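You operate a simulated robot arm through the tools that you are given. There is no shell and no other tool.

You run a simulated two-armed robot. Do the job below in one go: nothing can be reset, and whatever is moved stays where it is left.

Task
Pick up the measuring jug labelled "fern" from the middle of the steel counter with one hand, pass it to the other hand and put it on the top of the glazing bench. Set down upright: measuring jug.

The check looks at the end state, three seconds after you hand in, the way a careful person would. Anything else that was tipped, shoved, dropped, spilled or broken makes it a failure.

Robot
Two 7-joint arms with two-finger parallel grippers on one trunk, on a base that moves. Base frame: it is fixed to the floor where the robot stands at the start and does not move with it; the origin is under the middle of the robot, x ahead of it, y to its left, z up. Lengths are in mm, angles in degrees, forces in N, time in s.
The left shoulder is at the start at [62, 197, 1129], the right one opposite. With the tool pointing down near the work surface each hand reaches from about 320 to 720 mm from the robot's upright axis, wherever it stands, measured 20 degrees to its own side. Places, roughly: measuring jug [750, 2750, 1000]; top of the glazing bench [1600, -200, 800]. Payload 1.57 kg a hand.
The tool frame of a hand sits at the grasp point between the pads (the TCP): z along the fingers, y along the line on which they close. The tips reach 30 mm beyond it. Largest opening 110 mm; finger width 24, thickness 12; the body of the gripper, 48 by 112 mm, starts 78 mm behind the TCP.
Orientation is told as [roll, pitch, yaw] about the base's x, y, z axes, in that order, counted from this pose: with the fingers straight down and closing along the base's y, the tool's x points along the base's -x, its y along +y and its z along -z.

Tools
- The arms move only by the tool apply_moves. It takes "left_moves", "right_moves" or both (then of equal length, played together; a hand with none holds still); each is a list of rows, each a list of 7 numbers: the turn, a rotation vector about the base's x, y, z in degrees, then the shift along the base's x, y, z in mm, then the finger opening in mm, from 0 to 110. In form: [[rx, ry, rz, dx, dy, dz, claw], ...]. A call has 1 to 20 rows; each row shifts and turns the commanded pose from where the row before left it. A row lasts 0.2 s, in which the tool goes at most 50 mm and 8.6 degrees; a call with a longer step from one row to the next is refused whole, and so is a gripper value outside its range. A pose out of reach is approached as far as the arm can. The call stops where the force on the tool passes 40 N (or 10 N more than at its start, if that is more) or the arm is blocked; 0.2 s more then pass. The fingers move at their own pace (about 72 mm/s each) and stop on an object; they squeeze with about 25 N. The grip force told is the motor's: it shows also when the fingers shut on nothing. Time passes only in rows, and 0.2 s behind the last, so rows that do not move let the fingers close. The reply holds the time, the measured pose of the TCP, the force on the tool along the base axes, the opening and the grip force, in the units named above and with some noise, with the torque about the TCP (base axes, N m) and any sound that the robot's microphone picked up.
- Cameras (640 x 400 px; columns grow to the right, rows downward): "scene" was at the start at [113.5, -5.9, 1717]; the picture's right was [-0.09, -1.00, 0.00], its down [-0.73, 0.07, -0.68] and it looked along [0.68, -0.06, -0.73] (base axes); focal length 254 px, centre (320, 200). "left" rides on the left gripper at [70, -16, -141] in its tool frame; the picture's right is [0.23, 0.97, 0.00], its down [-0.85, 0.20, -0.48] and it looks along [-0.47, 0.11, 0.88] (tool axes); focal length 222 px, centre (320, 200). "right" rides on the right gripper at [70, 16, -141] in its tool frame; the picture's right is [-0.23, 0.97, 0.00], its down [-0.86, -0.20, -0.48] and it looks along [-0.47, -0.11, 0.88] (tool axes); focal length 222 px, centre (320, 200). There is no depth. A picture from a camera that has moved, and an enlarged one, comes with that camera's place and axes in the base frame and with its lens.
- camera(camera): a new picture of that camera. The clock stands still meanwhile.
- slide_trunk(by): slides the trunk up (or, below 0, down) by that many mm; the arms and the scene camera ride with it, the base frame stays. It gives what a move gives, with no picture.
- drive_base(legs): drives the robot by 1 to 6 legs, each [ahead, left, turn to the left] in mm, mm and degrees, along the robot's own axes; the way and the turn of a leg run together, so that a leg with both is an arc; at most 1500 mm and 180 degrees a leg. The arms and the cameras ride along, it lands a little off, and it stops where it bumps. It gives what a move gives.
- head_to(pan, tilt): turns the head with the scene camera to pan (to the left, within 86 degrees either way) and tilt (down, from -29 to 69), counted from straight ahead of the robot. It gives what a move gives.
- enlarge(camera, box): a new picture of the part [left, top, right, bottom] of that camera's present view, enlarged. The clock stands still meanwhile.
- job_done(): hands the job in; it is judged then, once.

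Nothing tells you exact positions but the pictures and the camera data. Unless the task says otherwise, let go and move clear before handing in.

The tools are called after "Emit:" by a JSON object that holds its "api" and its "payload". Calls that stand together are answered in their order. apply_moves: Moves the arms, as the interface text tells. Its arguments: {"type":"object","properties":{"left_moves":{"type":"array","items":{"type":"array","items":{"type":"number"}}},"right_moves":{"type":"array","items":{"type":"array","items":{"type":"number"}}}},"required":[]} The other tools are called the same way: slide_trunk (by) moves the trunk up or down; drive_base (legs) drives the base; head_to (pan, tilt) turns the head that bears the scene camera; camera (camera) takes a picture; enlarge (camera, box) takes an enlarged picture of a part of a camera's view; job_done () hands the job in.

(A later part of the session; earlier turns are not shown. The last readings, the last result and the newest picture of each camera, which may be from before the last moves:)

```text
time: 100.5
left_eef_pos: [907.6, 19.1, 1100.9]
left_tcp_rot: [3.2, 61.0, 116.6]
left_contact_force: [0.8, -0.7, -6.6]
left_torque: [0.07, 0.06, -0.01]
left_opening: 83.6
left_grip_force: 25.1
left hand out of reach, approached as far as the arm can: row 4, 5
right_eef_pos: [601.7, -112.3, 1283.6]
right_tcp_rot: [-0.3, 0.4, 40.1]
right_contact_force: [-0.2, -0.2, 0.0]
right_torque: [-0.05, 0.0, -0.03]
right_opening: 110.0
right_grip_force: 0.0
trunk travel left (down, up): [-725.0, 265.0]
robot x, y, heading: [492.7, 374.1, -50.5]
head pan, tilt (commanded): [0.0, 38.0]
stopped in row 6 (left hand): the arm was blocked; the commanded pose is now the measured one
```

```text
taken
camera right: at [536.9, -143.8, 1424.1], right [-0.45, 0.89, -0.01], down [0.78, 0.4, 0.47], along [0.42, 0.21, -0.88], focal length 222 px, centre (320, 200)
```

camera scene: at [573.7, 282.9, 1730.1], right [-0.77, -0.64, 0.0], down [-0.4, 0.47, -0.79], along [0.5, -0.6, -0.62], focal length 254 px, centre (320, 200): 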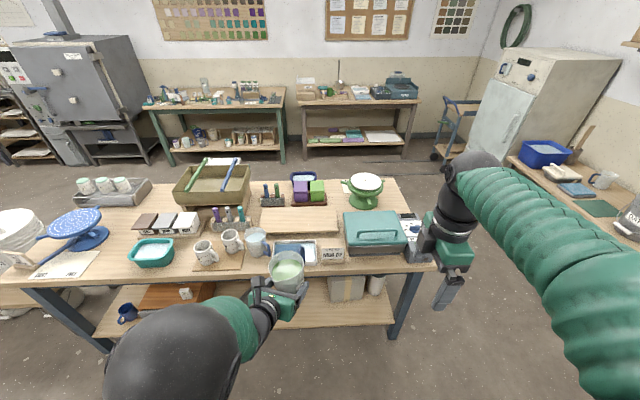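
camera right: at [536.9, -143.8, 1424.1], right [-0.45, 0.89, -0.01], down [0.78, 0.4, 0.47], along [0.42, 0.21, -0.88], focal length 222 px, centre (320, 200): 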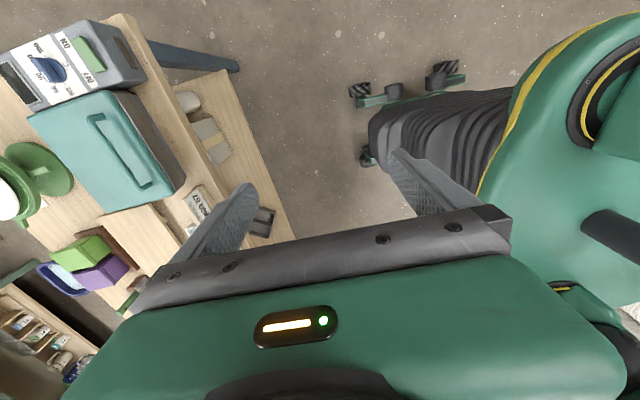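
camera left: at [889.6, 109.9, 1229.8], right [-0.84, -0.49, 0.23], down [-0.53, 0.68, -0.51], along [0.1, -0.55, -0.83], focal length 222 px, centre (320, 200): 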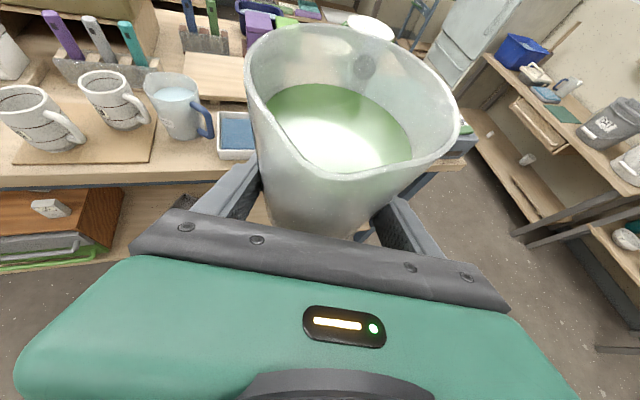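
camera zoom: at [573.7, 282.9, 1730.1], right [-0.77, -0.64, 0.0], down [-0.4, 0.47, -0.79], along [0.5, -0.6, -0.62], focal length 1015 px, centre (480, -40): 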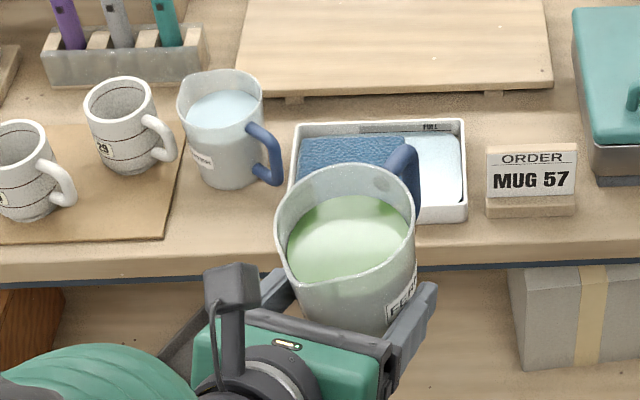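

The jug is intact and nothing spilled. It leans about 2°, and the hand now points nearly forward, 13° to the right, which is good for placing. I'll settle for a moment and gently correct the lean.

Emit:
{"api": "apply_moves", "payload": {"left_moves": [[0, 0, 0, 0, 0, 0, 50], [0, 0, 0, 0, 0, 0, 50], [0, 0, 0, 0, 0, 0, 50], [0, 0, 0, 0, 0, 0, 50]]}}

Emit:
{"api": "apply_moves", "payload": {"left_moves": [[0.5, -0.2, 0, -2, 2, 0, 50], [0.5, -0.2, 0, -2, 2, 0, 50], [0, 0, 0, 0, 0, 0, 50]]}}

```text
time: 101.5
left_eef_pos: [904.2, 17.8, 1101.1]
left_tcp_rot: [3.4, 61.1, 116.5]
left_contact_force: [1.3, -0.1, -7.1]
left_torque: [0.06, 0.03, 0.0]
left_opening: 83.7
left_grip_force: 25.4
right_eef_pos: [599.5, -113.1, 1282.3]
right_tcp_rot: [-0.2, 0.4, 40.0]
right_contact_force: [0.4, -0.4, -0.8]
right_torque: [-0.02, 0.02, 0.0]
right_opening: 110.1
right_grip_force: 0.0
trunk travel left (down, up): [-725.0, 265.0]
robot x, y, heading: [492.6, 376.5, -50.0]
head pan, tilt (commanded): [0.0, 38.0]
```

```text
time: 102.5
left_eef_pos: [923.8, 35.4, 1104.4]
left_tcp_rot: [1.6, 60.8, 118.3]
left_contact_force: [-0.7, 0.8, -6.6]
left_torque: [0.05, 0.02, 0.0]
left_opening: 83.5
left_grip_force: 25.1
right_eef_pos: [599.1, -112.4, 1283.6]
right_tcp_rot: [-0.3, 0.3, 40.2]
right_contact_force: [-0.5, -0.8, 0.6]
right_torque: [0.0, -0.01, 0.0]
right_opening: 110.1
right_grip_force: 0.1
trunk travel left (down, up): [-725.0, 265.0]
robot x, y, heading: [491.0, 373.3, -49.8]
head pan, tilt (commanded): [0.0, 38.0]
stopped in row 3 (left hand): the arm was blocked; the commanded pose is now the measured one
```

The hand shifted about 26 mm against a 4 mm command, so the arm is up against something, perhaps itself or a joint limit. I'll look at the left arm before commanding anything more.

Emit:
{"api": "head_to", "payload": {"pan": 30, "tilt": 60}}

Emit:
{"api": "camera", "payload": {"camera": "scene"}}

Emit:
{"api": "camera", "payload": {"camera": "left"}}

```text
time: 103.5
left_eef_pos: [922.3, 31.9, 1103.8]
left_tcp_rot: [1.8, 60.9, 118.1]
left_contact_force: [-0.5, -0.5, -6.8]
left_torque: [0.03, 0.01, -0.01]
left_opening: 83.6
left_grip_force: 25.1
right_eef_pos: [599.2, -112.8, 1282.9]
right_tcp_rot: [-0.3, 0.4, 40.1]
right_contact_force: [-1.0, 0.3, 0.3]
right_torque: [0.01, -0.02, 0.03]
right_opening: 109.8
right_grip_force: 0.0
trunk travel left (down, up): [-725.0, 265.0]
robot x, y, heading: [493.3, 372.8, -50.2]
head pan, tilt (commanded): [30.0, 60.0]
```

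```text
taken
camera scene: at [578.9, 325.0, 1700.6], right [-0.34, -0.94, 0.0], down [-0.81, 0.3, -0.5], along [0.47, -0.17, -0.87], focal length 254 px, centre (320, 200)
```

scene: 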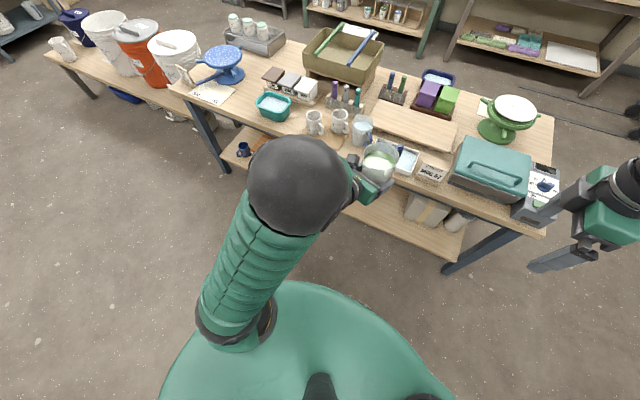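

```text
taken
camera left: at [898.4, 121.1, 1234.7], right [-0.82, -0.53, 0.21], down [-0.56, 0.65, -0.51], along [0.13, -0.54, -0.83], focal length 222 px, centre (320, 200)
```

left: 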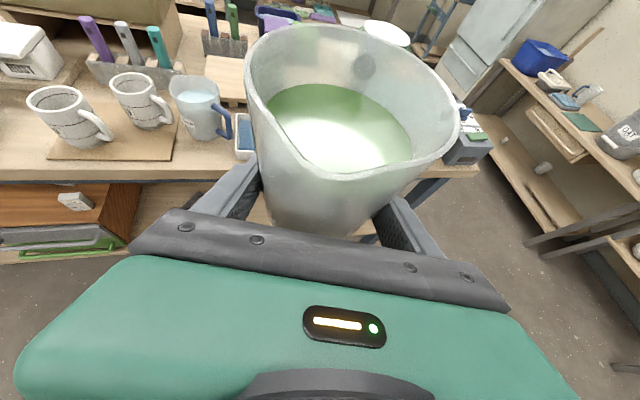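

The elbow is folded tightly, because the hand points forward while close to the body. Extending the hand forward should unfold it, so I'll test with small forward steps.

Emit:
{"api": "apply_moves", "payload": {"left_moves": [[0, 0, 0, 2, -2.4, 0, 50], [0, 0, 0, 4, -4.8, 0, 50], [0, 0, 0, 4, -4.8, 0, 50], [0, 0, 0, 0, 0, 0, 50]]}}

```text
time: 104.5
left_eef_pos: [926.6, 19.0, 1102.3]
left_tcp_rot: [1.6, 60.6, 117.3]
left_contact_force: [0.5, 0.2, -6.5]
left_torque: [0.03, 0.05, 0.01]
left_opening: 83.5
left_grip_force: 25.0
right_eef_pos: [599.4, -112.2, 1284.1]
right_tcp_rot: [-0.3, 0.2, 40.0]
right_contact_force: [0.4, 0.3, 0.2]
right_torque: [0.0, 0.0, 0.02]
right_opening: 110.2
right_grip_force: 0.0
trunk travel left (down, up): [-725.0, 265.0]
robot x, y, heading: [495.4, 375.0, -49.9]
head pan, tilt (commanded): [30.0, 60.0]
```

It follows now. I'll keep extending forward slowly.

Emit:
{"api": "apply_moves", "payload": {"left_moves": [[0, 0, 0, 3.2, -3.8, 0, 50], [0, 0, 0, 5.1, -6.1, 0, 50], [0, 0, 0, 5.1, -6.1, 0, 50], [0, 0, 0, 5.1, -6.1, 0, 50], [0, 0, 0, 5.1, -6.1, 0, 50], [0, 0, 0, 3.2, -3.8, 0, 50], [0, 0, 0, 0, 0, 0, 50], [0, 0, 0, 0, 0, 0, 50]]}}

Emit:
{"api": "camera", "payload": {"camera": "scene"}}

```text
time: 106.3
left_eef_pos: [955.8, -14.6, 1104.3]
left_tcp_rot: [1.7, 60.7, 117.6]
left_contact_force: [-0.8, -0.5, -7.0]
left_torque: [0.01, 0.02, 0.01]
left_opening: 83.9
left_grip_force: 24.9
right_eef_pos: [599.3, -113.2, 1283.0]
right_tcp_rot: [-0.2, 0.2, 40.0]
right_contact_force: [-0.4, 0.2, 0.2]
right_torque: [0.0, -0.02, -0.01]
right_opening: 110.0
right_grip_force: 0.1
trunk travel left (down, up): [-725.0, 265.0]
robot x, y, heading: [494.4, 372.0, -50.2]
head pan, tilt (commanded): [30.0, 60.0]
```

```text
taken
camera scene: at [579.2, 324.7, 1700.5], right [-0.34, -0.94, 0.0], down [-0.81, 0.3, -0.5], along [0.47, -0.17, -0.87], focal length 254 px, centre (320, 200)
```

scene: 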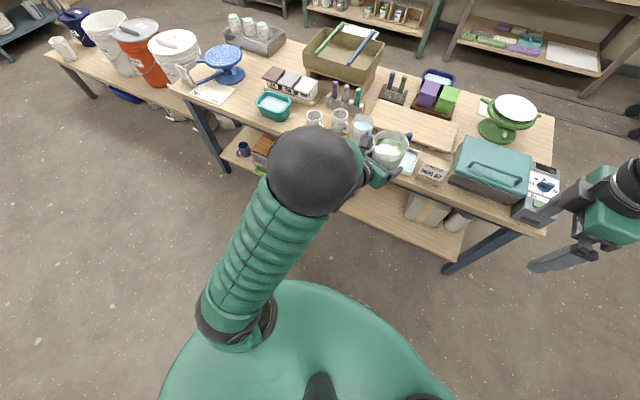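

The arm follows properly now. I'll extend another 40 mm and take out the small remaining lean.

Emit:
{"api": "apply_moves", "payload": {"left_moves": [[0, 0, 0, 3.2, -3.8, 0, 50], [0, 0, 0, 5.1, -6.1, 0, 50], [0.3, -0.05, 0, 5.1, -6.1, 0, 50], [0.4, -0.1, 0, 5.1, -6.1, 0, 50], [0.4, -0.1, 0, 5.1, -6.1, 0, 50], [0.3, 0, 0, 3.2, -3.8, 0, 50], [0, 0, 0, 0, 0, 0, 50], [0, 0, 0, 0, 0, 0, 50]]}}

Emit:
{"api": "camera", "payload": {"camera": "left"}}

```text
time: 108.1
left_eef_pos: [980.4, -45.6, 1103.1]
left_tcp_rot: [0.1, 59.5, 116.1]
left_contact_force: [0.3, -0.1, -6.2]
left_torque: [0.06, 0.01, 0.0]
left_opening: 83.6
left_grip_force: 24.8
right_eef_pos: [598.1, -112.5, 1284.4]
right_tcp_rot: [-0.3, 0.3, 40.0]
right_contact_force: [-0.2, -0.2, -0.2]
right_torque: [0.0, -0.02, -0.01]
right_opening: 110.2
right_grip_force: 0.1
trunk travel left (down, up): [-725.0, 265.0]
robot x, y, heading: [490.8, 369.6, -50.1]
head pan, tilt (commanded): [30.0, 60.0]
```

```text
taken
camera left: at [958.4, 39.8, 1234.9], right [-0.82, -0.53, 0.2], down [-0.55, 0.67, -0.49], along [0.13, -0.52, -0.85], focal length 222 px, centre (320, 200)
```

left: 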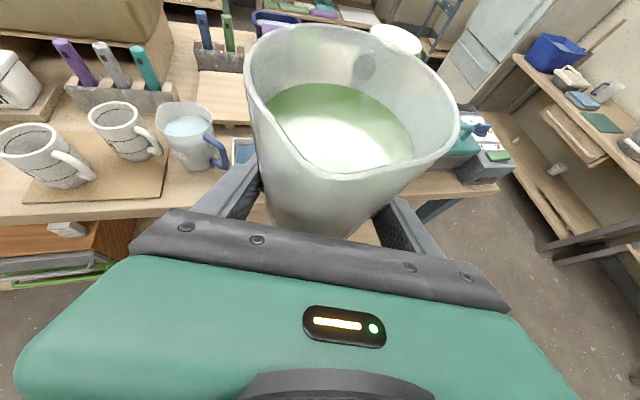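

The jug is upright again, with the hand at [0, 59.5, 116]. I'll raise and retract the right hand out of the way, then back off slightly and slide left along the bench towards the free strip.

Emit:
{"api": "apply_moves", "payload": {"right_moves": [[0, 0, 0, -12.8, 15.4, 16, 110], [0, 0, 0, -12.8, 15.4, 16, 110], [0, 0, 0, -12.8, 15.4, 16, 110], [0, 0, 0, -12.8, 15.4, 16, 110], [0, 0, 0, -12.8, 15.4, 16, 110], [0, 0, 0, 0, 0, 0, 110]]}}

Emit:
{"api": "drive_base", "payload": {"legs": [[-120, 0, 0], [0, 680, 0], [0, 0, 16]]}}

Emit:
{"api": "head_to", "payload": {"pan": 10, "tilt": 45}}

Emit:
{"api": "camera", "payload": {"camera": "scene"}}

Emit:
{"api": "camera", "payload": {"camera": "left"}}

```text
time: 109.5
left_eef_pos: [982.2, -45.8, 1102.3]
left_tcp_rot: [0.0, 59.5, 116.0]
left_contact_force: [-0.4, 0.0, -6.4]
left_torque: [0.07, 0.01, 0.01]
left_opening: 83.7
left_grip_force: 24.9
right_eef_pos: [536.6, -36.0, 1365.4]
right_tcp_rot: [-0.2, 0.3, 40.1]
right_contact_force: [0.1, -0.4, 0.4]
right_torque: [0.04, -0.01, 0.01]
right_opening: 110.0
right_grip_force: 0.0
trunk travel left (down, up): [-725.0, 265.0]
robot x, y, heading: [489.4, 373.3, -50.2]
head pan, tilt (commanded): [30.0, 60.0]
```

```text
time: 115.0
left_eef_pos: [1521.0, 638.0, 1103.2]
left_tcp_rot: [-0.6, 59.4, 131.9]
left_contact_force: [-0.4, -1.6, -7.4]
left_torque: [0.06, 0.06, 0.05]
left_opening: 83.3
left_grip_force: 25.1
right_eef_pos: [1090.4, 519.4, 1362.2]
right_tcp_rot: [-0.3, 0.0, 56.4]
right_contact_force: [-0.6, -0.1, -0.7]
right_torque: [0.05, -0.05, 0.0]
right_opening: 110.0
right_grip_force: 0.1
trunk travel left (down, up): [-725.0, 265.0]
robot x, y, heading: [936.2, 906.9, -33.7]
head pan, tilt (commanded): [30.0, 60.0]
```

```text
time: 115.8
left_eef_pos: [1520.8, 640.9, 1104.8]
left_tcp_rot: [-0.3, 59.5, 132.2]
left_contact_force: [-0.1, -1.0, -6.6]
left_torque: [0.1, 0.04, 0.0]
left_opening: 83.9
left_grip_force: 24.9
right_eef_pos: [1090.8, 523.3, 1363.1]
right_tcp_rot: [-0.4, 0.2, 56.5]
right_contact_force: [-0.4, 0.4, -0.1]
right_torque: [0.01, 0.02, -0.04]
right_opening: 110.3
right_grip_force: 0.0
trunk travel left (down, up): [-725.0, 265.0]
robot x, y, heading: [935.7, 908.2, -33.6]
head pan, tilt (commanded): [10.0, 45.0]
```

```text
taken
camera scene: at [1039.2, 850.4, 1719.9], right [-0.4, -0.92, 0.0], down [-0.65, 0.29, -0.7], along [0.65, -0.28, -0.71], focal length 254 px, centre (320, 200)
```

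scene: 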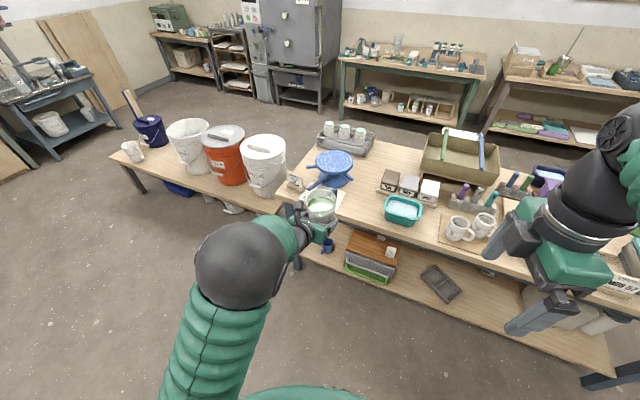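

```text
taken
camera left: at [1475.3, 715.2, 1235.5], right [-0.64, -0.74, 0.19], down [-0.72, 0.49, -0.49], along [0.27, -0.46, -0.85], focal length 222 px, centre (320, 200)
```

left: 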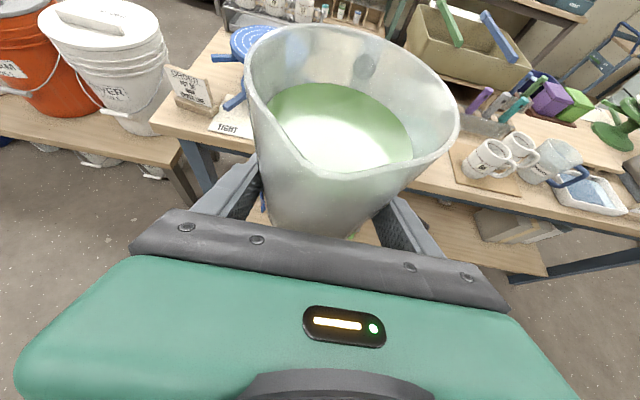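

The jug is upright near the bench's left end. I'll zoom in on the target strip between the paper and the teal bowl.

Emit:
{"api": "enlarge", "payload": {"camera": "scene", "box": [270, 120, 462, 240]}}

```text
3.33 times, centred on (366, 180) of scene
camera zoom: at [1039.2, 850.4, 1719.9], right [-0.4, -0.92, 0.0], down [-0.65, 0.29, -0.7], along [0.65, -0.28, -0.71], focal length 846 px, centre (167, 267)
```

zoom: 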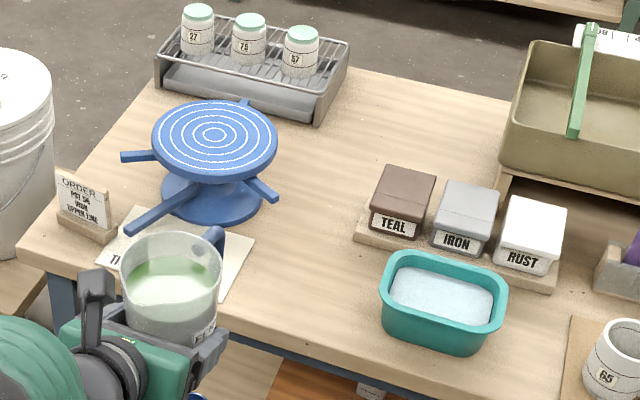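

The free area is about 230 mm wide, and I'll aim for [1751, 317]. That is about 135 mm in from the front edge and over 100 mm from both the bowl and the paper. I'll move the base so the jug hovers over it.

Emit:
{"api": "drive_base", "payload": {"legs": [[200, -140, 0], [160, 0, 0]]}}

Emit:
{"api": "apply_moves", "payload": {"left_moves": [[0, 0, 0, 0, 0, 0, 50], [0, 0, 0, 0, 0, 0, 50], [0, 0, 0, 0, 0, 0, 50], [0, 0, 0, 0, 0, 0, 50], [0, 0, 0, 0, 0, 0, 50], [0, 0, 0, 0, 0, 0, 50], [0, 0, 0, 0, 0, 0, 50], [0, 0, 0, 0, 0, 0, 50], [0, 0, 0, 0, 0, 0, 50], [0, 0, 0, 0, 0, 0, 50], [0, 0, 0, 0, 0, 0, 50], [0, 0, 0, 0, 0, 0, 50], [0, 0, 0, 0, 0, 0, 50], [0, 0, 0, 0, 0, 0, 50], [0, 0, 0, 0, 0, 0, 50], [0, 0, 0, 0, 0, 0, 50]]}}

Emit:
{"api": "camera", "payload": {"camera": "scene"}}

Emit:
{"api": "camera", "payload": {"camera": "left"}}

```text
time: 118.6
left_eef_pos: [1745.2, 336.1, 1104.1]
left_tcp_rot: [0.1, 59.7, 133.0]
left_contact_force: [-0.5, 1.3, -6.2]
left_torque: [0.02, 0.02, 0.0]
left_opening: 83.8
left_grip_force: 25.1
right_eef_pos: [1315.6, 216.7, 1366.8]
right_tcp_rot: [-0.5, 0.5, 56.9]
right_contact_force: [-0.1, 0.3, -0.2]
right_torque: [0.0, -0.03, -0.02]
right_opening: 109.9
right_grip_force: 0.1
trunk travel left (down, up): [-725.0, 265.0]
robot x, y, heading: [1160.2, 589.4, -33.5]
head pan, tilt (commanded): [10.0, 45.0]
```

```text
time: 122.0
left_eef_pos: [1745.4, 334.0, 1103.3]
left_tcp_rot: [-0.2, 59.6, 132.7]
left_contact_force: [0.0, -0.3, -6.7]
left_torque: [0.04, 0.06, -0.01]
left_opening: 83.7
left_grip_force: 25.0
right_eef_pos: [1315.8, 214.4, 1366.0]
right_tcp_rot: [-0.5, 0.4, 56.9]
right_contact_force: [-0.1, -1.4, -0.4]
right_torque: [0.04, 0.02, 0.01]
right_opening: 110.0
right_grip_force: 0.0
trunk travel left (down, up): [-725.0, 265.0]
robot x, y, heading: [1158.3, 591.7, -33.0]
head pan, tilt (commanded): [10.0, 45.0]
```

```text
taken
camera scene: at [1262.8, 541.1, 1719.9], right [-0.39, -0.92, 0.0], down [-0.65, 0.28, -0.71], along [0.65, -0.28, -0.71], focal length 254 px, centre (320, 200)
```

scene: 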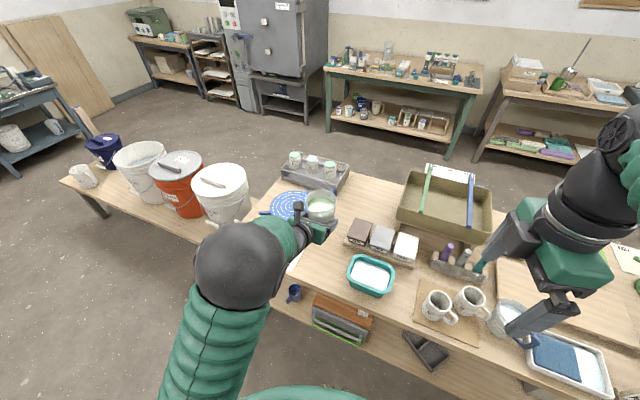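

```text
taken
camera left: at [1698.4, 408.3, 1235.5], right [-0.64, -0.75, 0.2], down [-0.72, 0.48, -0.5], along [0.28, -0.46, -0.85], focal length 222 px, centre (320, 200)
```

left: 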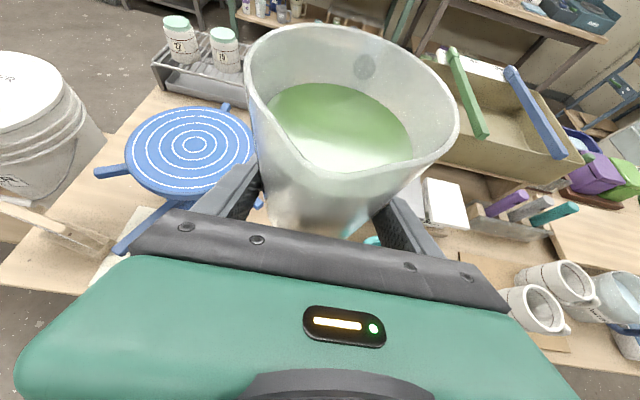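

The jug hovers at about [1752, 327], very close to the target. I'll check its landing point, scene pixel (321, 267), in a zoomed view.

Emit:
{"api": "enlarge", "payload": {"camera": "scene", "box": [256, 200, 416, 300]}}

```text
4.00 times, centred on (336, 250) of scene
camera zoom: at [1262.8, 541.1, 1719.9], right [-0.39, -0.92, 0.0], down [-0.65, 0.28, -0.71], along [0.65, -0.28, -0.71], focal length 1015 px, centre (256, 0)
```

zoom: 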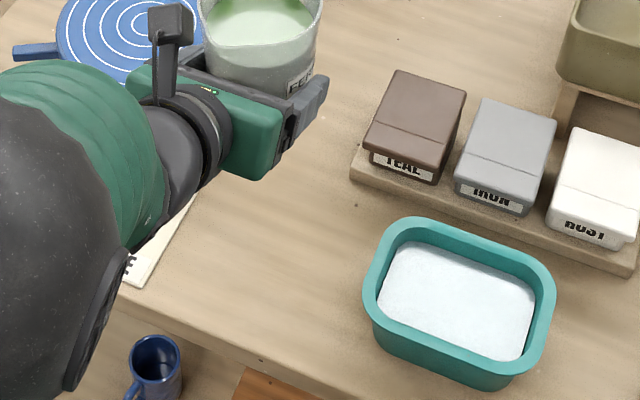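

The landing point is bare wood, about 110 mm from both bowl and paper and 92 mm from the front edge. I'll extend 28 mm further in, then lower the trunk in stages.

Emit:
{"api": "apply_moves", "payload": {"left_moves": [[0, 0, 0, 2, -2.2, 0, 50], [0, 0, 0, 4, -4.4, 0, 50], [0, 0, 0, 5, -5.5, 0, 50], [0, 0, 0, 5, -5.5, 0, 50], [0, 0, 0, 3, -3.2, 0, 50], [0, 0, 0, 0, 0, 0, 50], [0, 0, 0, 0, 0, 0, 50]]}}

Emit:
{"api": "slide_trunk", "payload": {"by": -110}}

Emit:
{"api": "camera", "payload": {"camera": "scene"}}

Emit:
{"api": "camera", "payload": {"camera": "left"}}

```text
time: 123.6
left_eef_pos: [1763.8, 311.8, 1103.6]
left_tcp_rot: [0.0, 59.7, 132.8]
left_contact_force: [0.0, -0.2, -6.4]
left_torque: [0.06, 0.05, 0.01]
left_opening: 83.8
left_grip_force: 25.1
right_eef_pos: [1315.7, 212.6, 1364.8]
right_tcp_rot: [-0.4, 0.3, 56.9]
right_contact_force: [0.5, -0.6, 0.7]
right_torque: [0.02, 0.02, -0.04]
right_opening: 110.3
right_grip_force: 0.1
trunk travel left (down, up): [-725.0, 265.0]
robot x, y, heading: [1159.0, 591.0, -33.2]
head pan, tilt (commanded): [10.0, 45.0]
```

```text
time: 125.1
left_eef_pos: [1763.7, 312.4, 993.2]
left_tcp_rot: [0.0, 59.6, 132.9]
left_contact_force: [-0.8, -1.1, -7.5]
left_torque: [0.03, 0.04, 0.02]
left_opening: 83.7
left_grip_force: 24.9
right_eef_pos: [1316.1, 213.6, 1255.4]
right_tcp_rot: [-0.5, 0.3, 57.0]
right_contact_force: [-0.6, -0.2, -0.7]
right_torque: [0.02, 0.01, -0.03]
right_opening: 109.9
right_grip_force: 0.1
trunk travel left (down, up): [-615.0, 375.0]
robot x, y, heading: [1156.6, 591.6, -33.2]
head pan, tilt (commanded): [10.0, 45.0]
```

```text
taken
camera scene: at [1262.5, 541.2, 1610.0], right [-0.39, -0.92, 0.0], down [-0.65, 0.28, -0.71], along [0.65, -0.28, -0.71], focal length 254 px, centre (320, 200)
```

scene: 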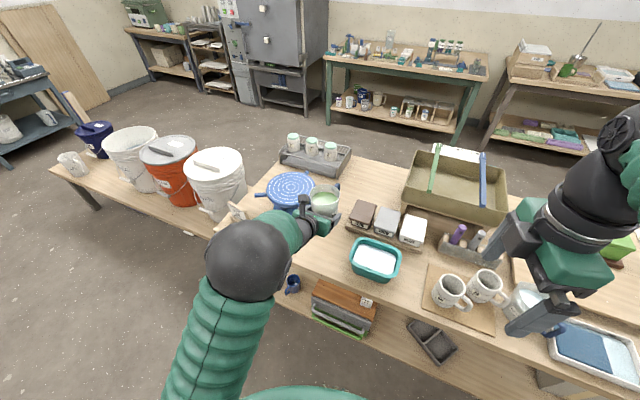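

```text
taken
camera left: at [1717.1, 387.4, 1125.7], right [-0.64, -0.75, 0.2], down [-0.72, 0.48, -0.5], along [0.28, -0.46, -0.85], focal length 222 px, centre (320, 200)
```

left: 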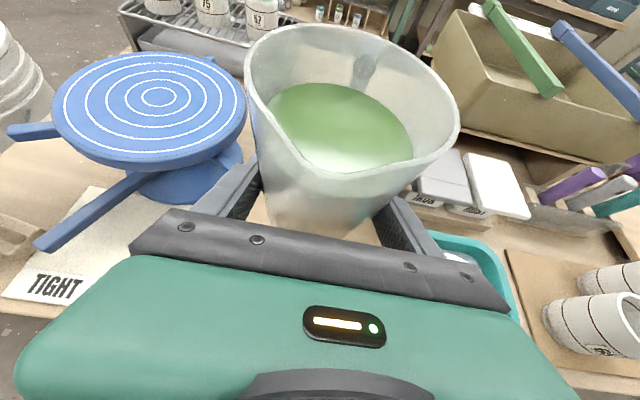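

The jug is upright with clear space around it. I'll lower another 100 mm, which leaves its base about 50 mm above the bench.

Emit:
{"api": "slide_trunk", "payload": {"by": -100}}

Emit:
{"api": "camera", "payload": {"camera": "left"}}

Emit:
{"api": "enlarge", "payload": {"camera": "scene", "box": [240, 150, 432, 270]}}

```text
time: 126.4
left_eef_pos: [1763.2, 312.5, 893.3]
left_tcp_rot: [-0.1, 59.6, 132.7]
left_contact_force: [-0.3, 0.3, -6.2]
left_torque: [0.06, 0.04, 0.01]
left_opening: 83.8
left_grip_force: 24.7
right_eef_pos: [1314.4, 214.5, 1156.1]
right_tcp_rot: [-0.4, 0.3, 56.9]
right_contact_force: [-0.8, 0.2, 0.4]
right_torque: [0.0, 0.01, 0.02]
right_opening: 110.1
right_grip_force: 0.2
trunk travel left (down, up): [-515.0, 475.0]
robot x, y, heading: [1158.1, 590.9, -33.3]
head pan, tilt (commanded): [10.0, 45.0]
```

```text
taken
camera left: at [1716.9, 387.6, 1025.7], right [-0.64, -0.75, 0.2], down [-0.72, 0.48, -0.5], along [0.28, -0.46, -0.85], focal length 222 px, centre (320, 200)
```

left: 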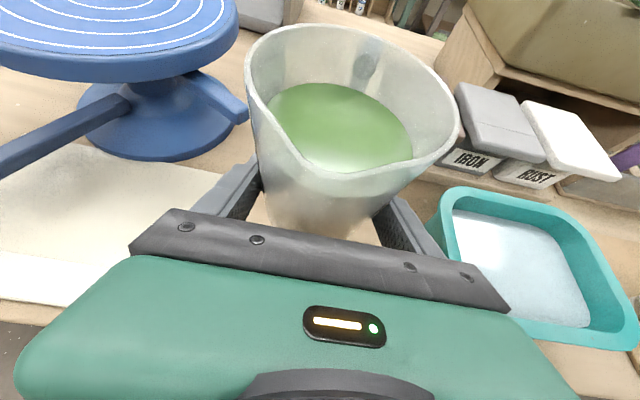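

```text
3.33 times, centred on (336, 210) of scene
camera zoom: at [1262.2, 541.4, 1510.0], right [-0.39, -0.92, 0.0], down [-0.65, 0.28, -0.71], along [0.65, -0.28, -0.71], focal length 846 px, centre (267, 167)
```

zoom: 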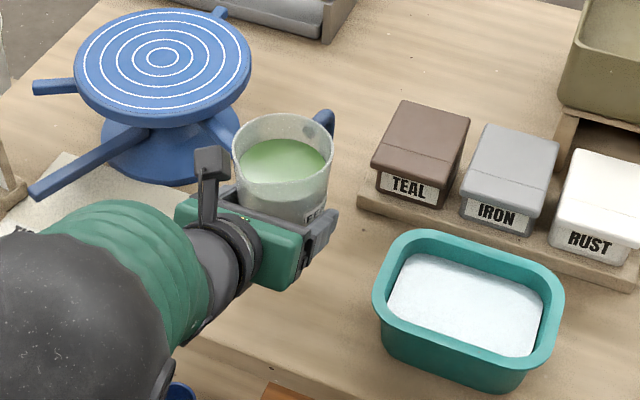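

Everything is clear around the landing spot. I'll go down another 30 mm with the trunk, then finish in small arm steps while watching the force.

Emit:
{"api": "slide_trunk", "payload": {"by": -30}}

Emit:
{"api": "apply_moves", "payload": {"left_moves": [[0, 0, 0, 0, 0, -2, 50], [0, 0, 0, 0, 0, -2, 50], [0, 0, 0, 0, 0, -2, 50], [0, 0, 0, 0, 0, 0, 50]]}}

Emit:
{"api": "enlarge", "payload": {"camera": "scene", "box": [272, 150, 400, 230]}}

Emit:
{"api": "camera", "payload": {"camera": "left"}}

```text
time: 127.1
left_eef_pos: [1764.0, 313.1, 865.0]
left_tcp_rot: [-0.1, 59.6, 132.9]
left_contact_force: [-0.1, 0.1, -6.8]
left_torque: [0.01, 0.07, 0.01]
left_opening: 83.7
left_grip_force: 24.6
right_eef_pos: [1315.2, 212.9, 1126.9]
right_tcp_rot: [-0.5, 0.3, 56.9]
right_contact_force: [0.3, 0.7, 0.2]
right_torque: [0.0, -0.02, -0.02]
right_opening: 109.9
right_grip_force: 0.1
trunk travel left (down, up): [-485.0, 505.0]
robot x, y, heading: [1157.5, 590.1, -33.2]
head pan, tilt (commanded): [10.0, 45.0]
```

```text
time: 128.1
left_eef_pos: [1764.3, 312.5, 857.3]
left_tcp_rot: [-0.1, 59.6, 132.8]
left_contact_force: [0.6, -0.3, -7.4]
left_torque: [0.06, 0.06, 0.01]
left_opening: 83.7
left_grip_force: 25.4
right_eef_pos: [1315.9, 213.4, 1125.1]
right_tcp_rot: [-0.5, 0.4, 57.0]
right_contact_force: [0.0, -0.8, 0.8]
right_torque: [0.02, -0.02, 0.02]
right_opening: 109.9
right_grip_force: 0.1
trunk travel left (down, up): [-485.0, 505.0]
robot x, y, heading: [1158.6, 589.3, -33.2]
head pan, tilt (commanded): [10.0, 45.0]
```

```text
5.00 times, centred on (336, 190) of scene
camera zoom: at [1262.3, 541.4, 1479.9], right [-0.39, -0.92, 0.0], down [-0.65, 0.28, -0.71], along [0.65, -0.28, -0.71], focal length 1269 px, centre (240, 250)
```

zoom: 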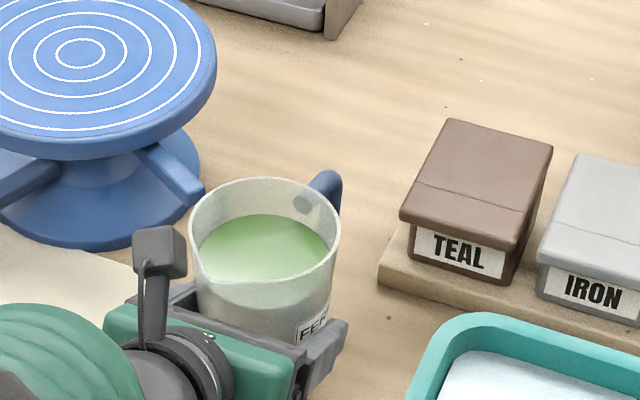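

```text
taken
camera left: at [1717.2, 387.3, 989.7], right [-0.64, -0.75, 0.2], down [-0.72, 0.48, -0.49], along [0.27, -0.46, -0.85], focal length 222 px, centre (320, 200)
```

left: 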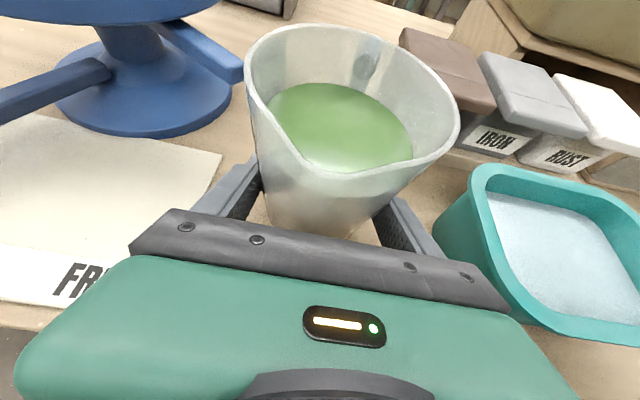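

The blue wheel's arm is about 80 mm from the jug, so it's clear. I'll lower in 2 mm steps and read the force as I go.

Emit:
{"api": "apply_moves", "payload": {"left_moves": [[0, 0, 0, 0, 0, -2, 50], [0, 0, 0, 0, 0, -2, 50], [0, 0, 0, 0, 0, -2, 50], [0, 0, 0, 0, 0, -2, 50], [0, 0, 0, 0, 0, 0, 50]]}}

Emit:
{"api": "enlarge", "payload": {"camera": "scene", "box": [288, 170, 384, 230]}}

```text
time: 129.3
left_eef_pos: [1762.6, 313.0, 850.4]
left_tcp_rot: [-0.1, 59.6, 132.8]
left_contact_force: [-0.3, -0.7, -7.2]
left_torque: [0.06, 0.03, -0.02]
left_opening: 83.6
left_grip_force: 24.7
right_eef_pos: [1315.6, 212.7, 1126.8]
right_tcp_rot: [-0.4, 0.4, 56.9]
right_contact_force: [-0.3, -0.1, 0.2]
right_torque: [-0.01, 0.02, 0.01]
right_opening: 110.0
right_grip_force: 0.1
trunk travel left (down, up): [-485.0, 505.0]
robot x, y, heading: [1161.1, 591.6, -33.1]
head pan, tilt (commanded): [10.0, 45.0]
```

```text
6.67 times, centred on (336, 200) of scene
camera zoom: at [1262.3, 541.4, 1479.9], right [-0.39, -0.92, 0.0], down [-0.65, 0.28, -0.71], along [0.65, -0.28, -0.71], focal length 1692 px, centre (213, 200)
```

zoom: 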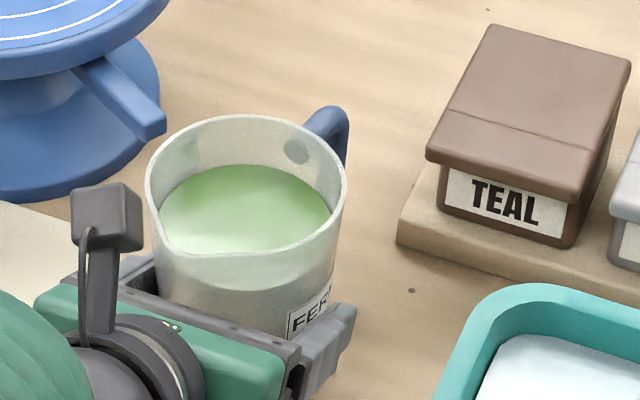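

Emit:
{"api": "apply_moves", "payload": {"left_moves": [[0, 0, 0, 0, 0, -2, 50], [0, 0, 0, 0, 0, -2, 50], [0, 0, 0, 0, 0, 0, 50]]}}

Emit:
{"api": "apply_moves", "payload": {"left_moves": [[0, 0, 0, 0, 0, -1.5, 50], [0, 0, 0, 0, 0, -1.5, 50], [0, 0, 0, 0, 0, 0, 50]]}}

```text
time: 130.1
left_eef_pos: [1762.4, 313.3, 845.7]
left_tcp_rot: [-0.1, 59.6, 132.8]
left_contact_force: [0.3, 0.5, -6.3]
left_torque: [0.03, 0.05, -0.03]
left_opening: 84.1
left_grip_force: 25.0
right_eef_pos: [1315.8, 213.6, 1124.7]
right_tcp_rot: [-0.3, 0.3, 56.9]
right_contact_force: [0.3, 0.8, -0.1]
right_torque: [-0.02, 0.03, -0.03]
right_opening: 110.0
right_grip_force: 0.0
trunk travel left (down, up): [-485.0, 505.0]
robot x, y, heading: [1155.4, 593.3, -33.0]
head pan, tilt (commanded): [10.0, 45.0]
```

```text
time: 130.9
left_eef_pos: [1763.7, 311.7, 843.2]
left_tcp_rot: [0.0, 59.5, 132.8]
left_contact_force: [0.3, -0.1, -6.8]
left_torque: [0.04, 0.02, 0.01]
left_opening: 83.7
left_grip_force: 24.8
right_eef_pos: [1315.2, 213.3, 1125.7]
right_tcp_rot: [-0.4, 0.3, 56.9]
right_contact_force: [0.1, 0.0, 0.0]
right_torque: [-0.03, 0.0, 0.0]
right_opening: 109.9
right_grip_force: 0.1
trunk travel left (down, up): [-485.0, 505.0]
robot x, y, heading: [1156.1, 589.4, -33.2]
head pan, tilt (commanded): [10.0, 45.0]
```

The jug is still carried by the hand at about 6.5 N, with no contact at TCP z 843. I'll continue in 1.5 mm steps.

Emit:
{"api": "apply_moves", "payload": {"left_moves": [[0, 0, 0, 0, 0, -1.5, 50], [0, 0, 0, 0, 0, -1.5, 50], [0, 0, 0, 0, 0, 0, 50]]}}

Emit:
{"api": "apply_moves", "payload": {"left_moves": [[0, 0, 0, 0, 0, -1.5, 50], [0, 0, 0, 0, 0, -1, 50], [0, 0, 0, 0, 0, 0, 50]]}}

Emit:
{"api": "enlarge", "payload": {"camera": "scene", "box": [288, 170, 384, 230]}}

```text
time: 131.7
left_eef_pos: [1762.9, 312.8, 839.0]
left_tcp_rot: [-0.1, 59.7, 132.8]
left_contact_force: [0.4, -0.1, -6.6]
left_torque: [0.05, 0.07, -0.02]
left_opening: 83.8
left_grip_force: 25.2
right_eef_pos: [1314.5, 214.0, 1124.5]
right_tcp_rot: [-0.5, 0.3, 56.9]
right_contact_force: [0.0, -0.7, -0.5]
right_torque: [0.02, 0.0, -0.01]
right_opening: 109.9
right_grip_force: 0.1
trunk travel left (down, up): [-485.0, 505.0]
robot x, y, heading: [1158.1, 589.3, -33.2]
head pan, tilt (commanded): [10.0, 45.0]
```

```text
time: 132.5
left_eef_pos: [1761.9, 313.8, 837.3]
left_tcp_rot: [-0.1, 59.6, 132.8]
left_contact_force: [-0.5, 0.1, -7.0]
left_torque: [0.06, 0.03, -0.02]
left_opening: 84.0
left_grip_force: 25.6
right_eef_pos: [1315.9, 213.0, 1126.9]
right_tcp_rot: [-0.3, 0.3, 56.9]
right_contact_force: [-0.7, 0.2, 0.9]
right_torque: [-0.02, -0.01, 0.02]
right_opening: 110.1
right_grip_force: 0.0
trunk travel left (down, up): [-485.0, 505.0]
robot x, y, heading: [1160.8, 592.3, -33.4]
head pan, tilt (commanded): [10.0, 45.0]
```

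```text
6.67 times, centred on (336, 200) of scene
camera zoom: at [1262.4, 541.3, 1479.9], right [-0.39, -0.92, 0.0], down [-0.65, 0.28, -0.71], along [0.65, -0.28, -0.71], focal length 1692 px, centre (213, 200)
```

zoom: 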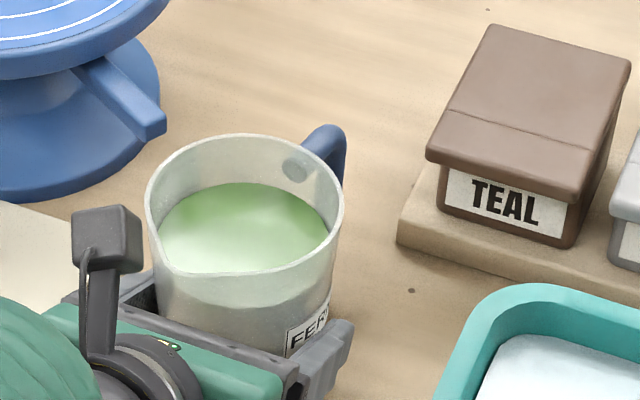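

There is still no contact at z 837. I'll keep stepping down and comparing force with measured height.

Emit:
{"api": "apply_moves", "payload": {"left_moves": [[0, 0, 0, 0, 0, -1.5, 50], [0, 0, 0, 0, 0, -1, 50], [0, 0, 0, 0, 0, 0, 50]]}}

Emit:
{"api": "apply_moves", "payload": {"left_moves": [[0, 0, 0, 0, 0, -1.5, 50], [0, 0, 0, 0, 0, -1, 50], [0, 0, 0, 0, 0, 0, 50]]}}

```text
time: 133.3
left_eef_pos: [1763.9, 312.6, 835.3]
left_tcp_rot: [0.0, 59.7, 132.8]
left_contact_force: [0.0, -0.4, -6.0]
left_torque: [0.07, 0.01, -0.02]
left_opening: 83.5
left_grip_force: 24.6
right_eef_pos: [1315.1, 213.2, 1124.9]
right_tcp_rot: [-0.4, 0.3, 56.9]
right_contact_force: [0.5, 0.0, -0.6]
right_torque: [0.03, 0.0, 0.02]
right_opening: 109.9
right_grip_force: 0.1
trunk travel left (down, up): [-485.0, 505.0]
robot x, y, heading: [1159.7, 590.7, -33.2]
head pan, tilt (commanded): [10.0, 45.0]
```

```text
time: 134.1
left_eef_pos: [1763.7, 312.3, 832.7]
left_tcp_rot: [0.0, 59.6, 132.8]
left_contact_force: [0.6, -0.4, -5.7]
left_torque: [-0.05, 0.01, -0.01]
left_opening: 83.6
left_grip_force: 25.2
right_eef_pos: [1315.6, 212.5, 1124.7]
right_tcp_rot: [-0.4, 0.3, 56.8]
right_contact_force: [-0.1, 0.8, -0.6]
right_torque: [-0.03, -0.05, 0.01]
right_opening: 109.9
right_grip_force: 0.2
trunk travel left (down, up): [-485.0, 505.0]
robot x, y, heading: [1156.8, 591.2, -33.4]
head pan, tilt (commanded): [10.0, 45.0]
```

There is a hint of a change: force −5.7 and the torque has flipped sign. I'll go on in 1 mm steps.

Emit:
{"api": "apply_moves", "payload": {"left_moves": [[0, 0, 0, 0, 0, -1, 50], [0, 0, 0, 0, 0, 0, 50]]}}

Emit:
{"api": "apply_moves", "payload": {"left_moves": [[0, 0, 0, 0, 0, -1, 50], [0, 0, 0, 0, 0, 0, 50]]}}

Emit:
{"api": "camera", "payload": {"camera": "left"}}

```text
time: 134.7
left_eef_pos: [1761.8, 313.3, 833.3]
left_tcp_rot: [0.1, 59.6, 132.8]
left_contact_force: [2.2, 0.1, 0.7]
left_torque: [-0.25, -0.06, 0.13]
left_opening: 84.1
left_grip_force: 25.0
right_eef_pos: [1315.0, 213.9, 1125.7]
right_tcp_rot: [-0.4, 0.4, 56.9]
right_contact_force: [-0.2, 0.3, -0.4]
right_torque: [0.03, 0.02, 0.03]
right_opening: 109.8
right_grip_force: 0.0
trunk travel left (down, up): [-485.0, 505.0]
robot x, y, heading: [1156.6, 590.1, -33.3]
head pan, tilt (commanded): [10.0, 45.0]
```

```text
time: 135.3
left_eef_pos: [1763.7, 312.7, 832.6]
left_tcp_rot: [0.0, 59.7, 132.8]
left_contact_force: [5.0, 0.2, 8.9]
left_torque: [0.07, 0.37, 0.0]
left_opening: 83.7
left_grip_force: 25.1
right_eef_pos: [1313.3, 214.3, 1125.5]
right_tcp_rot: [-0.4, 0.4, 56.8]
right_contact_force: [-0.5, 0.9, -0.6]
right_torque: [0.02, 0.0, 0.0]
right_opening: 110.0
right_grip_force: 0.1
trunk travel left (down, up): [-485.0, 505.0]
robot x, y, heading: [1158.6, 590.0, -33.0]
head pan, tilt (commanded): [10.0, 45.0]
```

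```text
taken
camera left: at [1716.8, 388.3, 963.9], right [-0.64, -0.75, 0.2], down [-0.72, 0.48, -0.5], along [0.28, -0.46, -0.84], focal length 222 px, centre (320, 200)
```

left: 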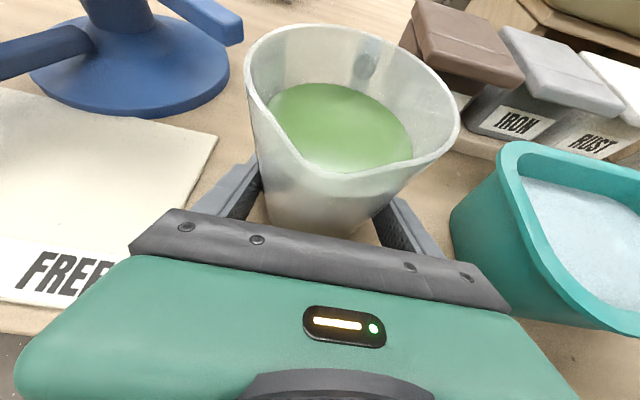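

The jug is on the bench; the force has flipped to +9 N. I'll ease up 1 mm to relieve the pressing, then open the fingers slowly.

Emit:
{"api": "apply_moves", "payload": {"left_moves": [[0, 0, 0, 0, 0, 1, 50], [0, 0, 0, 0, 0, 0, 50]]}}

Emit:
{"api": "apply_moves", "payload": {"left_moves": [[0, 0, 0, 0, 0, 0, 78], [0, 0, 0, 0, 0, 0, 82], [0, 0, 0, 0, 0, 0, 84], [0, 0, 0, 0, 0, 0, 85], [0, 0, 0, 0, 0, 0, 86], [0, 0, 0, 0, 0, 0, 88], [0, 0, 0, 0, 0, 0, 90], [0, 0, 0, 0, 0, 0, 93], [0, 0, 0, 0, 0, 0, 96], [0, 0, 0, 0, 0, 0, 100], [0, 0, 0, 0, 0, 0, 104], [0, 0, 0, 0, 0, 0, 104]]}}

Emit:
{"api": "camera", "payload": {"camera": "left"}}

Emit:
{"api": "enlarge", "payload": {"camera": "scene", "box": [272, 160, 400, 240]}}

```text
time: 135.9
left_eef_pos: [1763.1, 313.8, 831.7]
left_tcp_rot: [-0.1, 59.7, 132.8]
left_contact_force: [5.2, -1.0, 9.2]
left_torque: [-0.21, -0.23, 0.05]
left_opening: 83.6
left_grip_force: 25.2
right_eef_pos: [1315.1, 214.3, 1125.6]
right_tcp_rot: [-0.4, 0.3, 56.9]
right_contact_force: [-0.3, 0.2, -1.2]
right_torque: [0.02, 0.04, -0.05]
right_opening: 109.9
right_grip_force: 0.1
trunk travel left (down, up): [-485.0, 505.0]
robot x, y, heading: [1163.3, 591.9, -33.1]
head pan, tilt (commanded): [10.0, 45.0]
```

```text
time: 138.5
left_eef_pos: [1762.8, 312.9, 831.0]
left_tcp_rot: [-0.1, 59.6, 132.8]
left_contact_force: [-0.2, 0.5, -0.2]
left_torque: [0.02, -0.01, 0.06]
left_opening: 104.1
left_grip_force: 0.2
right_eef_pos: [1314.8, 213.3, 1125.8]
right_tcp_rot: [-0.4, 0.3, 56.9]
right_contact_force: [0.1, -1.0, 0.3]
right_torque: [0.0, 0.02, 0.01]
right_opening: 109.9
right_grip_force: 0.2
trunk travel left (down, up): [-485.0, 505.0]
robot x, y, heading: [1159.0, 586.4, -33.1]
head pan, tilt (commanded): [10.0, 45.0]
```

```text
taken
camera left: at [1716.4, 387.9, 963.1], right [-0.64, -0.75, 0.2], down [-0.72, 0.48, -0.5], along [0.28, -0.46, -0.85], focal length 222 px, centre (320, 200)
```

left: 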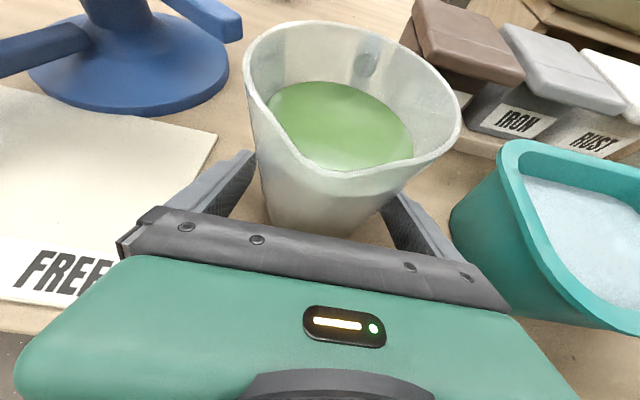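

```text
5.00 times, centred on (336, 200) of scene
camera zoom: at [1261.0, 541.9, 1480.1], right [-0.39, -0.92, 0.0], down [-0.65, 0.28, -0.71], along [0.65, -0.28, -0.71], focal length 1269 px, centre (240, 200)
```

zoom: 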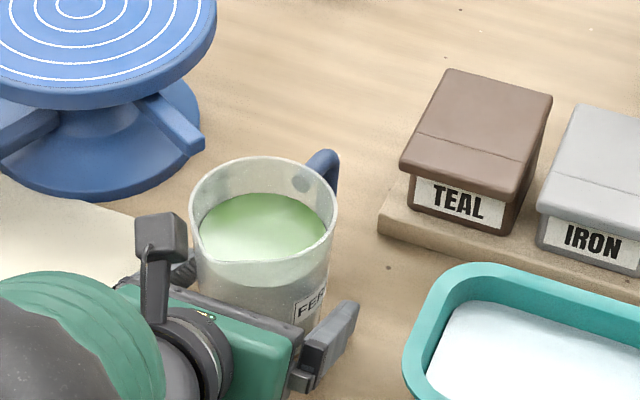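

FERN stands upright on the bench, released. I'll withdraw the left hand back and up along its finger axis in small steps, checking that the arm follows.

Emit:
{"api": "apply_moves", "payload": {"left_moves": [[0, 0, 0, 0, 0, 0, 110], [0, 0, 0, -2.5, 2.7, 2.1, 110], [0, 0, 0, -5, 5.4, 4.25, 110], [0, 0, 0, -5, 5.4, 4.25, 110], [0, 0, 0, -5, 5.4, 4.25, 110], [0, 0, 0, 0, 0, 0, 110]]}}

Emit:
{"api": "camera", "payload": {"camera": "left"}}

```text
time: 139.9
left_eef_pos: [1745.2, 332.5, 845.8]
left_tcp_rot: [-0.1, 59.7, 132.8]
left_contact_force: [0.1, -0.3, 0.5]
left_torque: [0.04, 0.0, 0.0]
left_opening: 109.8
left_grip_force: 0.0
right_eef_pos: [1314.7, 214.0, 1125.7]
right_tcp_rot: [-0.4, 0.3, 56.9]
right_contact_force: [-0.4, 1.3, 0.6]
right_torque: [-0.02, -0.01, 0.04]
right_opening: 109.9
right_grip_force: 0.1
trunk travel left (down, up): [-485.0, 505.0]
robot x, y, heading: [1158.1, 590.0, -33.4]
head pan, tilt (commanded): [10.0, 45.0]
```

```text
taken
camera left: at [1699.4, 407.4, 978.0], right [-0.64, -0.75, 0.2], down [-0.72, 0.48, -0.5], along [0.28, -0.46, -0.85], focal length 222 px, centre (320, 200)
```

left: 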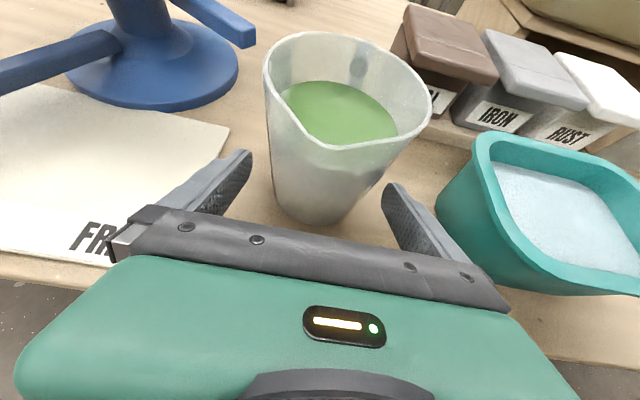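

The hand follows cleanly and the jug stays put. I'll go another 38 mm so the fingertips clear the jug.

Emit:
{"api": "apply_moves", "payload": {"left_moves": [[0, 0, 0, -3, 3.2, 2.6, 110], [0, 0, 0, -4.5, 4.9, 3.8, 110], [0, 0, 0, -4.5, 4.9, 3.8, 110], [0, 0, 0, -4.5, 4.9, 3.8, 110], [0, 0, 0, -4.5, 4.9, 3.8, 110], [0, 0, 0, 0, 0, 0, 110]]}}

Emit:
{"api": "camera", "payload": {"camera": "left"}}

Emit:
{"api": "enlarge", "payload": {"camera": "scene", "box": [272, 160, 400, 240]}}

```text
time: 141.3
left_eef_pos: [1724.2, 355.2, 864.2]
left_tcp_rot: [-0.1, 59.5, 132.8]
left_contact_force: [0.9, -0.8, -0.9]
left_torque: [0.02, 0.02, 0.0]
left_opening: 110.0
left_grip_force: 0.1
right_eef_pos: [1315.4, 214.6, 1126.5]
right_tcp_rot: [-0.4, 0.4, 56.9]
right_contact_force: [0.2, -0.2, -0.3]
right_torque: [-0.04, 0.02, -0.03]
right_opening: 110.0
right_grip_force: 0.1
trunk travel left (down, up): [-485.0, 505.0]
robot x, y, heading: [1158.2, 592.2, -33.6]
head pan, tilt (commanded): [10.0, 45.0]
```

```text
taken
camera left: at [1678.5, 429.5, 995.2], right [-0.64, -0.75, 0.2], down [-0.72, 0.48, -0.5], along [0.28, -0.46, -0.85], focal length 222 px, centre (320, 200)
```

left: 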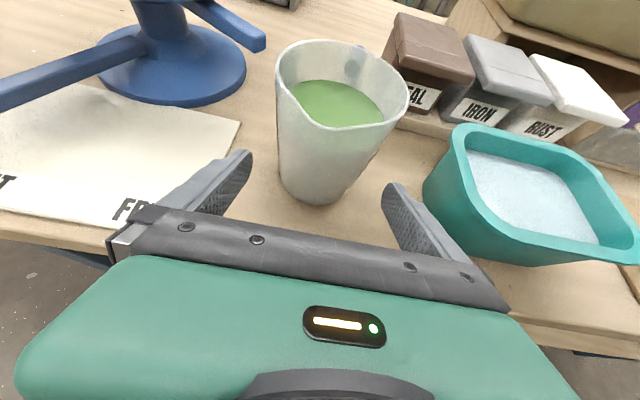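

```text
5.00 times, centred on (336, 200) of scene
camera zoom: at [1261.0, 542.0, 1480.1], right [-0.39, -0.92, 0.0], down [-0.65, 0.28, -0.71], along [0.65, -0.28, -0.71], focal length 1269 px, centre (240, 200)
```

zoom: 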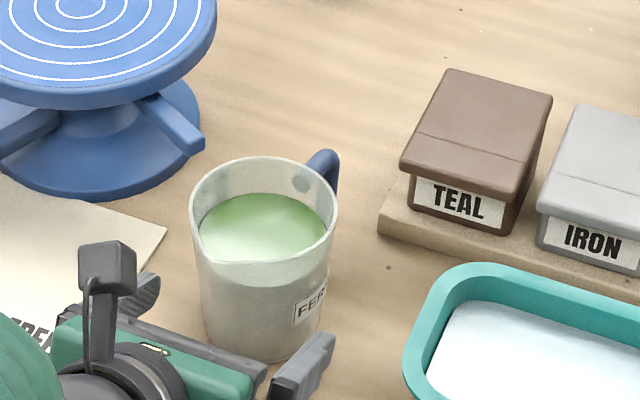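

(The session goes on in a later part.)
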